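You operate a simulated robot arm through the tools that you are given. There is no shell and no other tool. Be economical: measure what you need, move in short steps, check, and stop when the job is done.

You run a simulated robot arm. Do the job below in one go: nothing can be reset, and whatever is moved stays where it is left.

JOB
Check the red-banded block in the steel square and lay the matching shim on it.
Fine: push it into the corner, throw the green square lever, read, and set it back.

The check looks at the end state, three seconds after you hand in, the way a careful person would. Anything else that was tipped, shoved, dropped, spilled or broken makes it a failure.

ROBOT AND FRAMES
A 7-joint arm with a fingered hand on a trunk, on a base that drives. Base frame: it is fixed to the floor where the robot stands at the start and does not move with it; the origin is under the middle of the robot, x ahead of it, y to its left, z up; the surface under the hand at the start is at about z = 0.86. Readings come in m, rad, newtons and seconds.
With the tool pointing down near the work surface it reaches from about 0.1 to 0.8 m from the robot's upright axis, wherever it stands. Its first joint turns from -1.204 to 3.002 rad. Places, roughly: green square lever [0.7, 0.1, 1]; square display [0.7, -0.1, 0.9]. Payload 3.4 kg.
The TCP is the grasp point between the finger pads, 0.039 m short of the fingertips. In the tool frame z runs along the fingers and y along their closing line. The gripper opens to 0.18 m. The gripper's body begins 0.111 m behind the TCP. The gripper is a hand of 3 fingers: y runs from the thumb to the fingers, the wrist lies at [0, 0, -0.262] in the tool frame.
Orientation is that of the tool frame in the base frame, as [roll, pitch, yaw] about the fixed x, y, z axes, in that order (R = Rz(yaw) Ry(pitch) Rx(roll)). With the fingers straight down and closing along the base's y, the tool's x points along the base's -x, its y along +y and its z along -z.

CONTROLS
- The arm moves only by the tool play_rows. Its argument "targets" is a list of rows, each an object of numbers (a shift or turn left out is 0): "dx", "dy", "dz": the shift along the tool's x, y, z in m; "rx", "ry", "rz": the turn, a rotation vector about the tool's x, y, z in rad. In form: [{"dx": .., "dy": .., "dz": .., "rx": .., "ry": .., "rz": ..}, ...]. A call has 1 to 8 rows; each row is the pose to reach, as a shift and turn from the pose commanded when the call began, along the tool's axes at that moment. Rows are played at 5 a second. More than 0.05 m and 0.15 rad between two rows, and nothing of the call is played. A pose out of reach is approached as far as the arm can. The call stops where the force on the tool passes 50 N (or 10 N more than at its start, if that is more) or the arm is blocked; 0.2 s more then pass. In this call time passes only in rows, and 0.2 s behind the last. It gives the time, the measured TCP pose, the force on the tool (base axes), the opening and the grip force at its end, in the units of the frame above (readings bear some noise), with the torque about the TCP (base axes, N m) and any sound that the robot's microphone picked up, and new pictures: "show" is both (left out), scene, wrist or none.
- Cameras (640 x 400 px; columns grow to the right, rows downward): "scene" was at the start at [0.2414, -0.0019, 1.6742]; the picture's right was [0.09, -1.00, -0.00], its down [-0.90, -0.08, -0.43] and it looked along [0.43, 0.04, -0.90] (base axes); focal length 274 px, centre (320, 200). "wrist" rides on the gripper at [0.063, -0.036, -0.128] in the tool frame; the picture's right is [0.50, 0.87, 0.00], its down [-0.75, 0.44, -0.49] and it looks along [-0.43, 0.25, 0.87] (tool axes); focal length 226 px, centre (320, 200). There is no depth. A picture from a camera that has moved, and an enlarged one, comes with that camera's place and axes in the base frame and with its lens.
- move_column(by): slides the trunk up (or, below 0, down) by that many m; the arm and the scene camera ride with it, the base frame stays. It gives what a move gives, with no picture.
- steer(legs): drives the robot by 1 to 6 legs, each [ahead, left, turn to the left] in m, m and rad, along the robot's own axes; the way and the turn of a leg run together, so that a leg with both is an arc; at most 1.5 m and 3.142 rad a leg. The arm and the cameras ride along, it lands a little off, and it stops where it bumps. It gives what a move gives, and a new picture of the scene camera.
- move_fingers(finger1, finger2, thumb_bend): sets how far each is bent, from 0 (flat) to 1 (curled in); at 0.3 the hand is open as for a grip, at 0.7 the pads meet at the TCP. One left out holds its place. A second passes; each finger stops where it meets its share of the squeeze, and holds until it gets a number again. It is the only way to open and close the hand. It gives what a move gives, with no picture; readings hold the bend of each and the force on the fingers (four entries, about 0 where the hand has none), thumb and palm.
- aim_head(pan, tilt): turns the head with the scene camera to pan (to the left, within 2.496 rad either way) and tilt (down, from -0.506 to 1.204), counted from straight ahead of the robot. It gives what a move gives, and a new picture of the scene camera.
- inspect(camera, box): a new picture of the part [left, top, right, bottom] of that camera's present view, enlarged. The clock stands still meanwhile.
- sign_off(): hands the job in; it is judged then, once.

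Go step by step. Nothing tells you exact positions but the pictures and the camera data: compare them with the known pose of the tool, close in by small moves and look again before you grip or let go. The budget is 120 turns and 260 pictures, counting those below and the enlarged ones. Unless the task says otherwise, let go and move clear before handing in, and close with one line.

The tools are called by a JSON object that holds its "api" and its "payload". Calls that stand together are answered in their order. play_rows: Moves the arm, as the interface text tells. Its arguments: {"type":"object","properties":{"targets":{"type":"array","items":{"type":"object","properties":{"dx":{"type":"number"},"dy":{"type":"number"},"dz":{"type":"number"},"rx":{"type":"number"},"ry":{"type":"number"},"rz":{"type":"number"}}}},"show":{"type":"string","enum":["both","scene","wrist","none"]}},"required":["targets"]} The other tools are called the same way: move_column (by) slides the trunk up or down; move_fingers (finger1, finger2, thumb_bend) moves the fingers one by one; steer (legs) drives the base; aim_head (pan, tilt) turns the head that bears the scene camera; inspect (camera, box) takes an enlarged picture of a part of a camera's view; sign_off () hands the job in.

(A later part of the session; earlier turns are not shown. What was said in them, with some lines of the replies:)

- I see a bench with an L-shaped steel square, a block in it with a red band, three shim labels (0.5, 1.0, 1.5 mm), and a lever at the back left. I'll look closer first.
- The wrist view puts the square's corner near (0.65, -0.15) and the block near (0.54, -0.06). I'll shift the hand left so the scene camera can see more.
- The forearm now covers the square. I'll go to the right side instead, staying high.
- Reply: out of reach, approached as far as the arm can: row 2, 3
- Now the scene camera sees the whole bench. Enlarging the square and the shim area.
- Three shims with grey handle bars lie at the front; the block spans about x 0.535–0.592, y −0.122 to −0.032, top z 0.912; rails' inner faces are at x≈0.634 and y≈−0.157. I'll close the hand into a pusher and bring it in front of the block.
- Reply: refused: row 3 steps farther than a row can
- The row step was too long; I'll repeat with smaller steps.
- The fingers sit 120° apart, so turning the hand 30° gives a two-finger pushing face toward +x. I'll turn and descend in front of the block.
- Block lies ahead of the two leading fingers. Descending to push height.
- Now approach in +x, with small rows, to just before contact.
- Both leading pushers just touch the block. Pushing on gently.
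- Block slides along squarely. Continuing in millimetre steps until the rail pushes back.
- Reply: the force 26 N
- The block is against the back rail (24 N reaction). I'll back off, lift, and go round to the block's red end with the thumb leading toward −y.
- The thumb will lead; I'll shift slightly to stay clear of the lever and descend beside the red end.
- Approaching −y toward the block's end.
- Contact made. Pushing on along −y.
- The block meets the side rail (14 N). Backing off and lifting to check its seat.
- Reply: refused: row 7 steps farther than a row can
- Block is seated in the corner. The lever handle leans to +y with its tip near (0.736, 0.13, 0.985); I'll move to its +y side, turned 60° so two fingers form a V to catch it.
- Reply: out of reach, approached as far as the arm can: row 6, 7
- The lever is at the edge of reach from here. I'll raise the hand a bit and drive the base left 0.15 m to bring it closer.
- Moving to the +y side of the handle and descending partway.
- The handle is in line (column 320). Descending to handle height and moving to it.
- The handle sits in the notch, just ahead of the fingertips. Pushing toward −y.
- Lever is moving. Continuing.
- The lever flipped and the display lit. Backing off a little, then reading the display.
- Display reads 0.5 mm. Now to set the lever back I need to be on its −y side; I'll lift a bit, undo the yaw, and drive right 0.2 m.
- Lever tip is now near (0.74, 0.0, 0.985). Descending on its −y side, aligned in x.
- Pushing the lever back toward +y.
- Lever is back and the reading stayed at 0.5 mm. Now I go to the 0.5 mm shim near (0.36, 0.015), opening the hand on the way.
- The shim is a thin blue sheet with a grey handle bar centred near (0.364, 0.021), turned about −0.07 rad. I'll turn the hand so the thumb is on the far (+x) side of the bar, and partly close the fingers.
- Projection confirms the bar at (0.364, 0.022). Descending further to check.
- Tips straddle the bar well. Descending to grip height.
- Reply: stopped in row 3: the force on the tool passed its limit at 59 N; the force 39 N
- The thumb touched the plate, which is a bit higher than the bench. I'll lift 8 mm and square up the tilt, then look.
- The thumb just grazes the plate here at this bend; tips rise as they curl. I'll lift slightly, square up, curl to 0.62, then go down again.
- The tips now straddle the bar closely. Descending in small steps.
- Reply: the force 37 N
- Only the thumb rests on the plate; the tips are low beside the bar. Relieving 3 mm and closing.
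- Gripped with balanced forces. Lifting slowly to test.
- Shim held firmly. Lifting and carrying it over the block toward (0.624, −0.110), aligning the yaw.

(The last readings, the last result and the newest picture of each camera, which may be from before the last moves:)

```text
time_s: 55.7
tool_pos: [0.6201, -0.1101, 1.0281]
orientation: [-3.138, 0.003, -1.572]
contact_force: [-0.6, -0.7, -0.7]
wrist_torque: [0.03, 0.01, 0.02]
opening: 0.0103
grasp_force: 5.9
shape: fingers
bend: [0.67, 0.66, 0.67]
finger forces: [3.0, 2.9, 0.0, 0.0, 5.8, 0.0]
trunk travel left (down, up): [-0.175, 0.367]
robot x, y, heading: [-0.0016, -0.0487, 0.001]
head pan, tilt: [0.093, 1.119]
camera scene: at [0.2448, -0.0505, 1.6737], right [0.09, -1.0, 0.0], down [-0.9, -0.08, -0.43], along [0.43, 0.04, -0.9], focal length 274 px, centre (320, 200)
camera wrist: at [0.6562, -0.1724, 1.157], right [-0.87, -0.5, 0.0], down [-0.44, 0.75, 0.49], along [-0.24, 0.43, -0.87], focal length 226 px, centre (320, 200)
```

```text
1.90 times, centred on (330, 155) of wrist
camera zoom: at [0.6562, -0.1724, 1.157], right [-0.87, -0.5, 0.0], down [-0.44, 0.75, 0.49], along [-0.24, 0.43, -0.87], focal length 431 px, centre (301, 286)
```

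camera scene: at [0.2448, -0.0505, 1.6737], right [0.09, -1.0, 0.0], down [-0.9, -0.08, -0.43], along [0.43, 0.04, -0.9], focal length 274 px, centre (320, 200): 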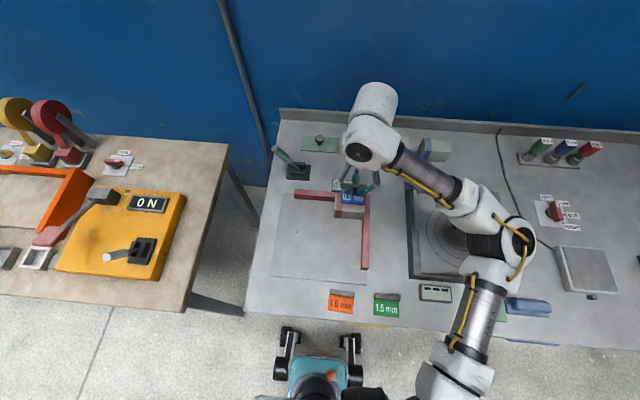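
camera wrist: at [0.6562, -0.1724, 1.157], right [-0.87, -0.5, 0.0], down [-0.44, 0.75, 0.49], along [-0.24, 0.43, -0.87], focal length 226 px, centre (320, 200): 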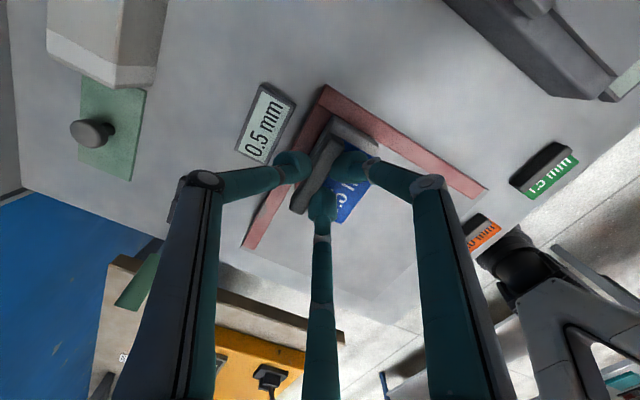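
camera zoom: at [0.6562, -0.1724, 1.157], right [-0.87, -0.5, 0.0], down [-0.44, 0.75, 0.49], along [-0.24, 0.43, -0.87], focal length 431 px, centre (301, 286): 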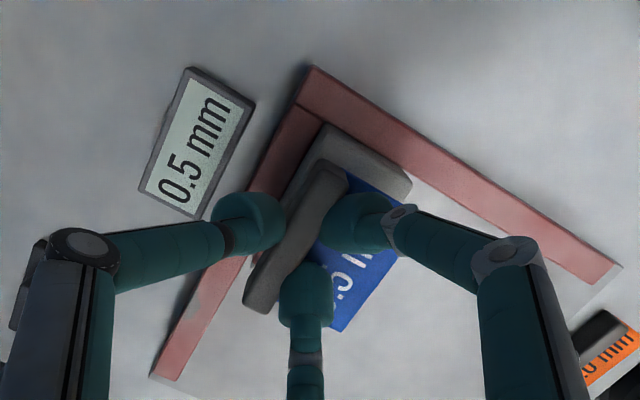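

Wrist view puts the block centre nearer (0.600, −0.100). I'll shift +y 8 mm, descend partway and look again.

{"api": "play_rows", "payload": {"targets": [{"dx": -0.008, "dz": 0.02}, {"dx": -0.008, "dz": 0.036}], "show": "both"}}

{"api": "inspect", "payload": {"camera": "wrist", "box": [220, 50, 440, 260]}}

{"api": "inspect", "payload": {"camera": "scene", "box": [310, 160, 400, 230]}}

```text
time_s: 56.3
tool_pos: [0.6184, -0.1022, 0.9929]
orientation: [-3.136, 0.003, -1.572]
contact_force: [-0.5, 0.2, -0.9]
wrist_torque: [-0.01, 0.01, 0.01]
opening: 0.0099
grasp_force: 5.8
shape: fingers
bend: [0.67, 0.67, 0.67]
finger forces: [2.9, 2.9, 0.0, 0.1, 5.7, 0.0]
trunk travel left (down, up): [-0.175, 0.367]
robot x, y, heading: [0.0029, -0.0461, 0.001]
head pan, tilt: [0.093, 1.119]
camera scene: at [0.2437, -0.0498, 1.674], right [0.09, -1.0, 0.0], down [-0.9, -0.08, -0.43], along [0.43, 0.04, -0.9], focal length 274 px, centre (320, 200)
camera wrist: at [0.6537, -0.1646, 1.1216], right [-0.87, -0.5, -0.01], down [-0.44, 0.75, 0.49], along [-0.24, 0.43, -0.87], focal length 226 px, centre (320, 200)
```

scene: 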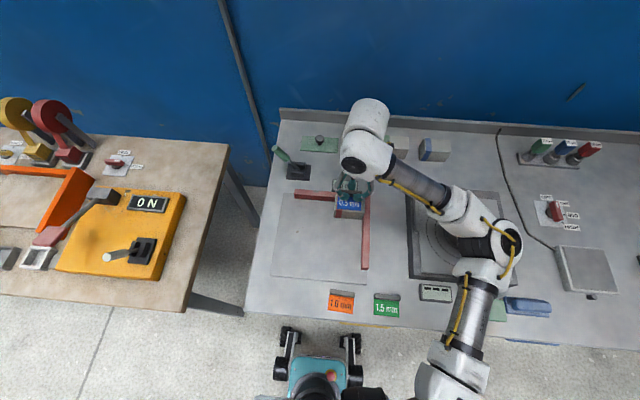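
wrist: 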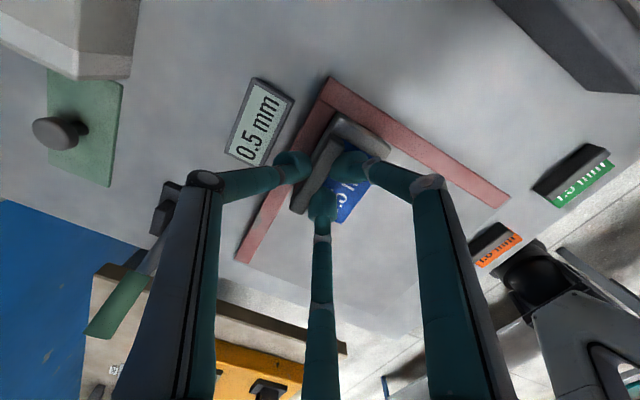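

```text
1.90 times, centred on (330, 155) of wrist
camera zoom: at [0.6537, -0.1646, 1.1216], right [-0.87, -0.5, -0.01], down [-0.44, 0.75, 0.49], along [-0.24, 0.43, -0.87], focal length 431 px, centre (301, 286)
```

zoom: 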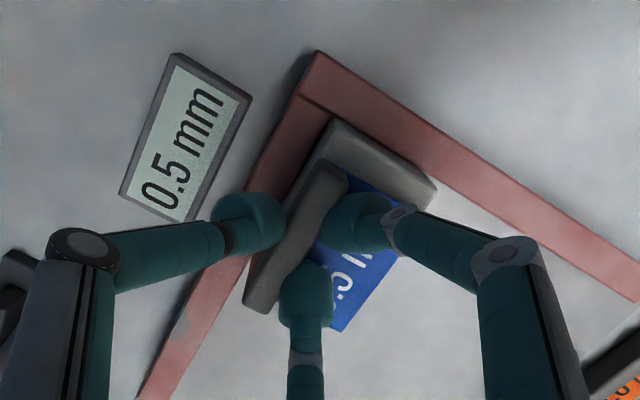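

```text
5.71 times, centred on (355, 195) of scene
camera zoom: at [0.2437, -0.0498, 1.674], right [0.09, -1.0, 0.0], down [-0.9, -0.08, -0.43], along [0.43, 0.04, -0.9], focal length 1569 px, centre (120, 229)
```

zoom: 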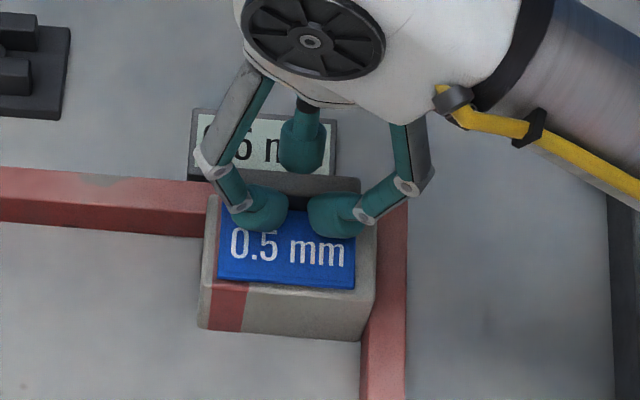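

Triangulating both cameras, the block's top is at about z 0.93 and its centre at (0.601, −0.102), so the shim is aligned within ~2 mm. Descending in 2 mm steps until light contact.

{"api": "play_rows", "payload": {"targets": [{"dy": -0.002, "dz": 0.002}, {"dy": -0.002, "dz": 0.004}, {"dy": -0.002, "dz": 0.006}], "show": "none"}}

{"api": "inspect", "payload": {"camera": "scene", "box": [310, 160, 400, 230]}}

```text
time_s: 57.1
tool_pos: [0.6197, -0.1016, 0.9851]
orientation: [-3.138, 0.002, -1.573]
contact_force: [-0.9, 0.3, 0.1]
wrist_torque: [0.02, -0.02, -0.02]
opening: 0.0102
grasp_force: 5.6
shape: fingers
bend: [0.67, 0.67, 0.67]
finger forces: [2.9, 2.9, 0.0, 0.0, 5.7, 0.0]
trunk travel left (down, up): [-0.175, 0.367]
robot x, y, heading: [0.0017, -0.049, -0.007]
head pan, tilt: [0.093, 1.119]
```

```text
5.71 times, centred on (355, 195) of scene
camera zoom: at [0.2438, -0.0499, 1.6739], right [0.09, -1.0, 0.0], down [-0.9, -0.08, -0.43], along [0.43, 0.04, -0.9], focal length 1569 px, centre (120, 229)
```

zoom: 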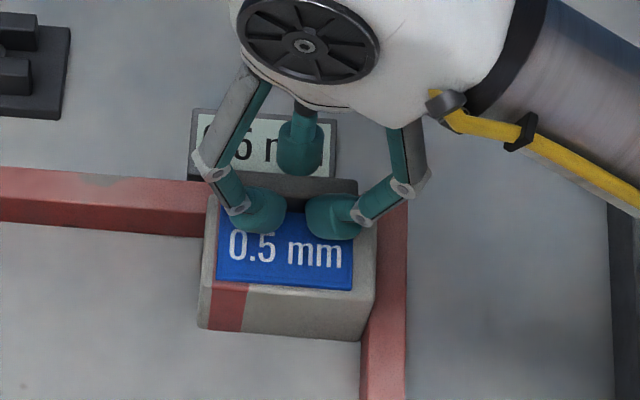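

{"api": "play_rows", "payload": {"targets": [{"dx": 0.003, "dz": 0.002}, {"dx": 0.003, "dz": 0.004}, {"dx": 0.003, "dz": 0.006}], "show": "none"}}

{"api": "inspect", "payload": {"camera": "scene", "box": [320, 175, 385, 220]}}

```text
time_s: 57.9
tool_pos: [0.6196, -0.1036, 0.9801]
orientation: [-3.135, 0.002, -1.57]
contact_force: [1.2, 0.8, 9.6]
wrist_torque: [0.04, -0.04, 0.06]
opening: 0.0091
grasp_force: 7.1
shape: fingers
bend: [0.68, 0.68, 0.67]
finger forces: [3.3, 3.3, 0.1, 0.0, 7.0, 0.1]
trunk travel left (down, up): [-0.175, 0.367]
robot x, y, heading: [0.0019, -0.05, -0.002]
head pan, tilt: [0.093, 1.119]
```

```text
8.89 times, centred on (352, 198) of scene
camera zoom: at [0.2416, -0.0493, 1.6744], right [0.09, -1.0, 0.0], down [-0.9, -0.08, -0.43], along [0.43, 0.04, -0.9], focal length 2440 px, centre (31, 222)
```

zoom: 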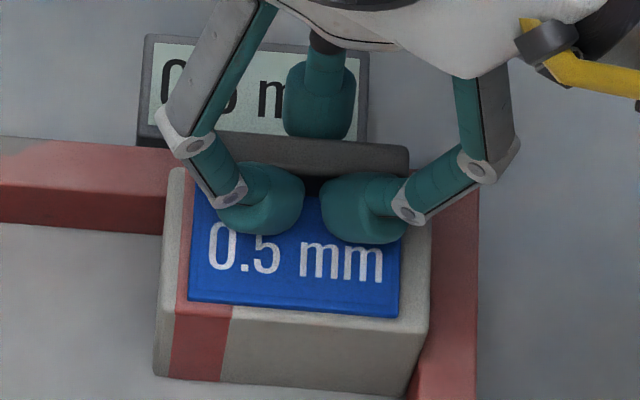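

Shim is flat on the block with about 10 N contact. I'll ease 1 mm and release slightly.

{"api": "play_rows", "payload": {"targets": [{"dz": -0.0015}], "show": "none"}}

{"api": "move_fingers", "payload": {"finger1": 0.645, "finger2": 0.645, "thumb_bend": 0.645}}

{"api": "inspect", "payload": {"camera": "scene", "box": [320, 175, 385, 220]}}

```text
time_s: 58.3
tool_pos: [0.6187, -0.1045, 0.9807]
orientation: [-3.135, 0.002, -1.571]
contact_force: [-0.9, 0.8, 6.6]
wrist_torque: [0.04, 0.02, -0.02]
opening: 0.009
grasp_force: 7.3
shape: fingers
bend: [0.68, 0.68, 0.67]
finger forces: [3.4, 3.3, 0.0, 0.0, 6.7, 0.1]
trunk travel left (down, up): [-0.175, 0.367]
robot x, y, heading: [-0.0054, -0.0503, 0.003]
head pan, tilt: [0.093, 1.119]
```

```text
time_s: 59.3
tool_pos: [0.6199, -0.1054, 0.9814]
orientation: [-3.135, 0.001, -1.573]
contact_force: [0.1, -0.3, 0.6]
wrist_torque: [-0.02, -0.01, -0.01]
opening: 0.018
grasp_force: 0.0
shape: fingers
bend: [0.64, 0.64, 0.64]
finger forces: [0.0, 0.0, 0.0, 0.0, 0.0, 0.0]
trunk travel left (down, up): [-0.175, 0.367]
robot x, y, heading: [0.0014, -0.0482, 0.002]
head pan, tilt: [0.093, 1.119]
```

```text
8.89 times, centred on (352, 198) of scene
camera zoom: at [0.2437, -0.05, 1.674], right [0.09, -1.0, 0.0], down [-0.9, -0.08, -0.43], along [0.43, 0.04, -0.9], focal length 2440 px, centre (31, 222)
```

zoom: 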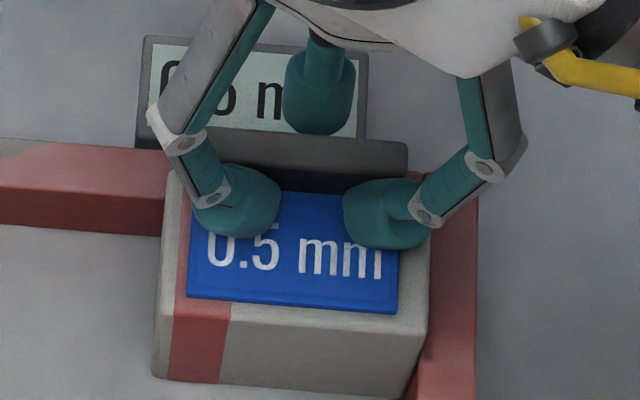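

Released with zero finger force; the shim stays put. Lifting straight up slowly.

{"api": "play_rows", "payload": {"targets": [{"dz": -0.008}, {"dz": -0.02}], "show": "none"}}

{"api": "inspect", "payload": {"camera": "scene", "box": [320, 175, 385, 220]}}

```text
time_s: 59.9
tool_pos: [0.6207, -0.1045, 1.0009]
orientation: [-3.136, 0.001, -1.573]
contact_force: [0.9, 0.0, 0.2]
wrist_torque: [-0.02, 0.02, -0.03]
opening: 0.0181
grasp_force: 0.1
shape: fingers
bend: [0.64, 0.64, 0.64]
finger forces: [0.0, 0.0, 0.1, 0.1, 0.1, 0.0]
trunk travel left (down, up): [-0.175, 0.367]
robot x, y, heading: [0.0014, -0.0475, 0.004]
head pan, tilt: [0.093, 1.119]
```

```text
8.89 times, centred on (352, 198) of scene
camera zoom: at [0.2432, -0.0498, 1.6741], right [0.09, -1.0, 0.0], down [-0.9, -0.08, -0.43], along [0.43, 0.04, -0.9], focal length 2440 px, centre (31, 222)
```

zoom: 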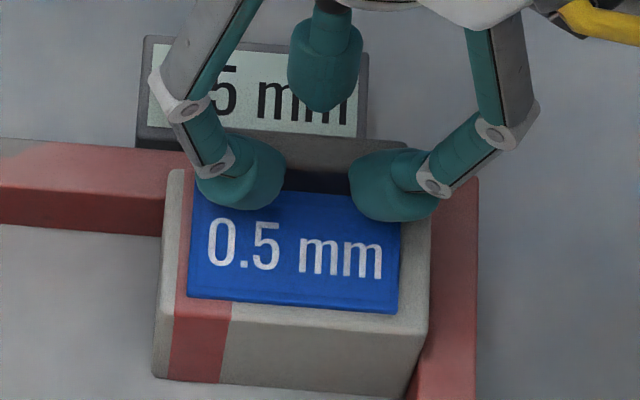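

Shim stays on the block. Rising clear and moving aside for a final look.

{"api": "play_rows", "payload": {"targets": [{"dz": -0.04}, {"dz": -0.08}, {"dz": -0.11}, {"dz": -0.12, "dx": 0.04}, {"dz": -0.12, "dx": 0.08, "dy": 0.02}, {"dz": -0.12, "dx": 0.11, "dy": 0.05}, {"dz": -0.12, "dx": 0.13, "dy": 0.09}], "show": "both"}}

{"api": "inspect", "payload": {"camera": "scene", "box": [260, 130, 400, 220]}}

```text
time_s: 61.5
tool_pos: [0.5277, -0.2351, 1.1229]
orientation: [-3.135, 0.003, -1.571]
contact_force: [-0.8, 1.2, -0.1]
wrist_torque: [-0.05, 0.0, -0.04]
opening: 0.018
grasp_force: 0.0
shape: fingers
bend: [0.64, 0.64, 0.64]
finger forces: [0.1, 0.1, 0.0, 0.0, 0.0, 0.1]
trunk travel left (down, up): [-0.175, 0.367]
robot x, y, heading: [-0.0002, -0.0493, -0.001]
head pan, tilt: [0.093, 1.119]
camera scene: at [0.2397, -0.0531, 1.6747], right [0.09, -1.0, -0.01], down [-0.9, -0.08, -0.44], along [0.43, 0.05, -0.9], focal length 274 px, centre (320, 200)
camera wrist: at [0.5622, -0.2974, 1.2523], right [-0.87, -0.5, -0.01], down [-0.44, 0.75, 0.49], along [-0.24, 0.43, -0.87], focal length 226 px, centre (320, 200)
```

scene: 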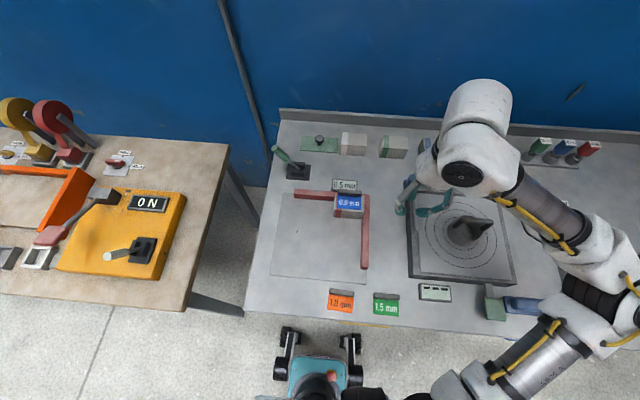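
wrist: 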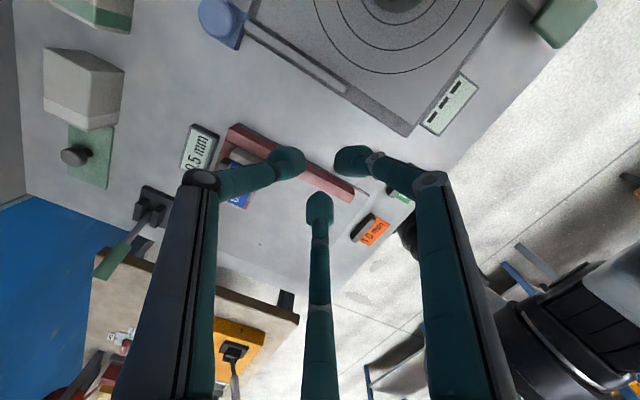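

```text
4.44 times, centred on (330, 175) of scene
camera zoom: at [0.2397, -0.0531, 1.6747], right [0.09, -1.0, -0.01], down [-0.9, -0.08, -0.44], along [0.43, 0.05, -0.9], focal length 1220 px, centre (276, 311)
```

zoom: 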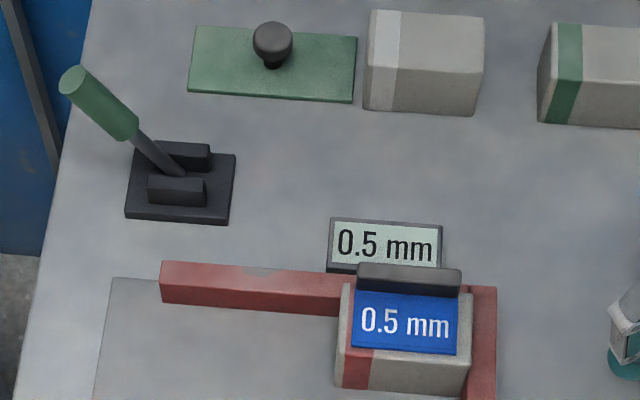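

The 0.5 mm shim lies on the block, which is still in the corner. The lever is back where it started and the hand is clear, so I'm handing in.

{"api": "sign_off", "payload": {}}

```text
The job is handed in.
```

The red-banded block read 0.5 mm in the corner of the steel square. The lever is set back, and the 0.5 mm shim lies on the block, which I left in the corner.
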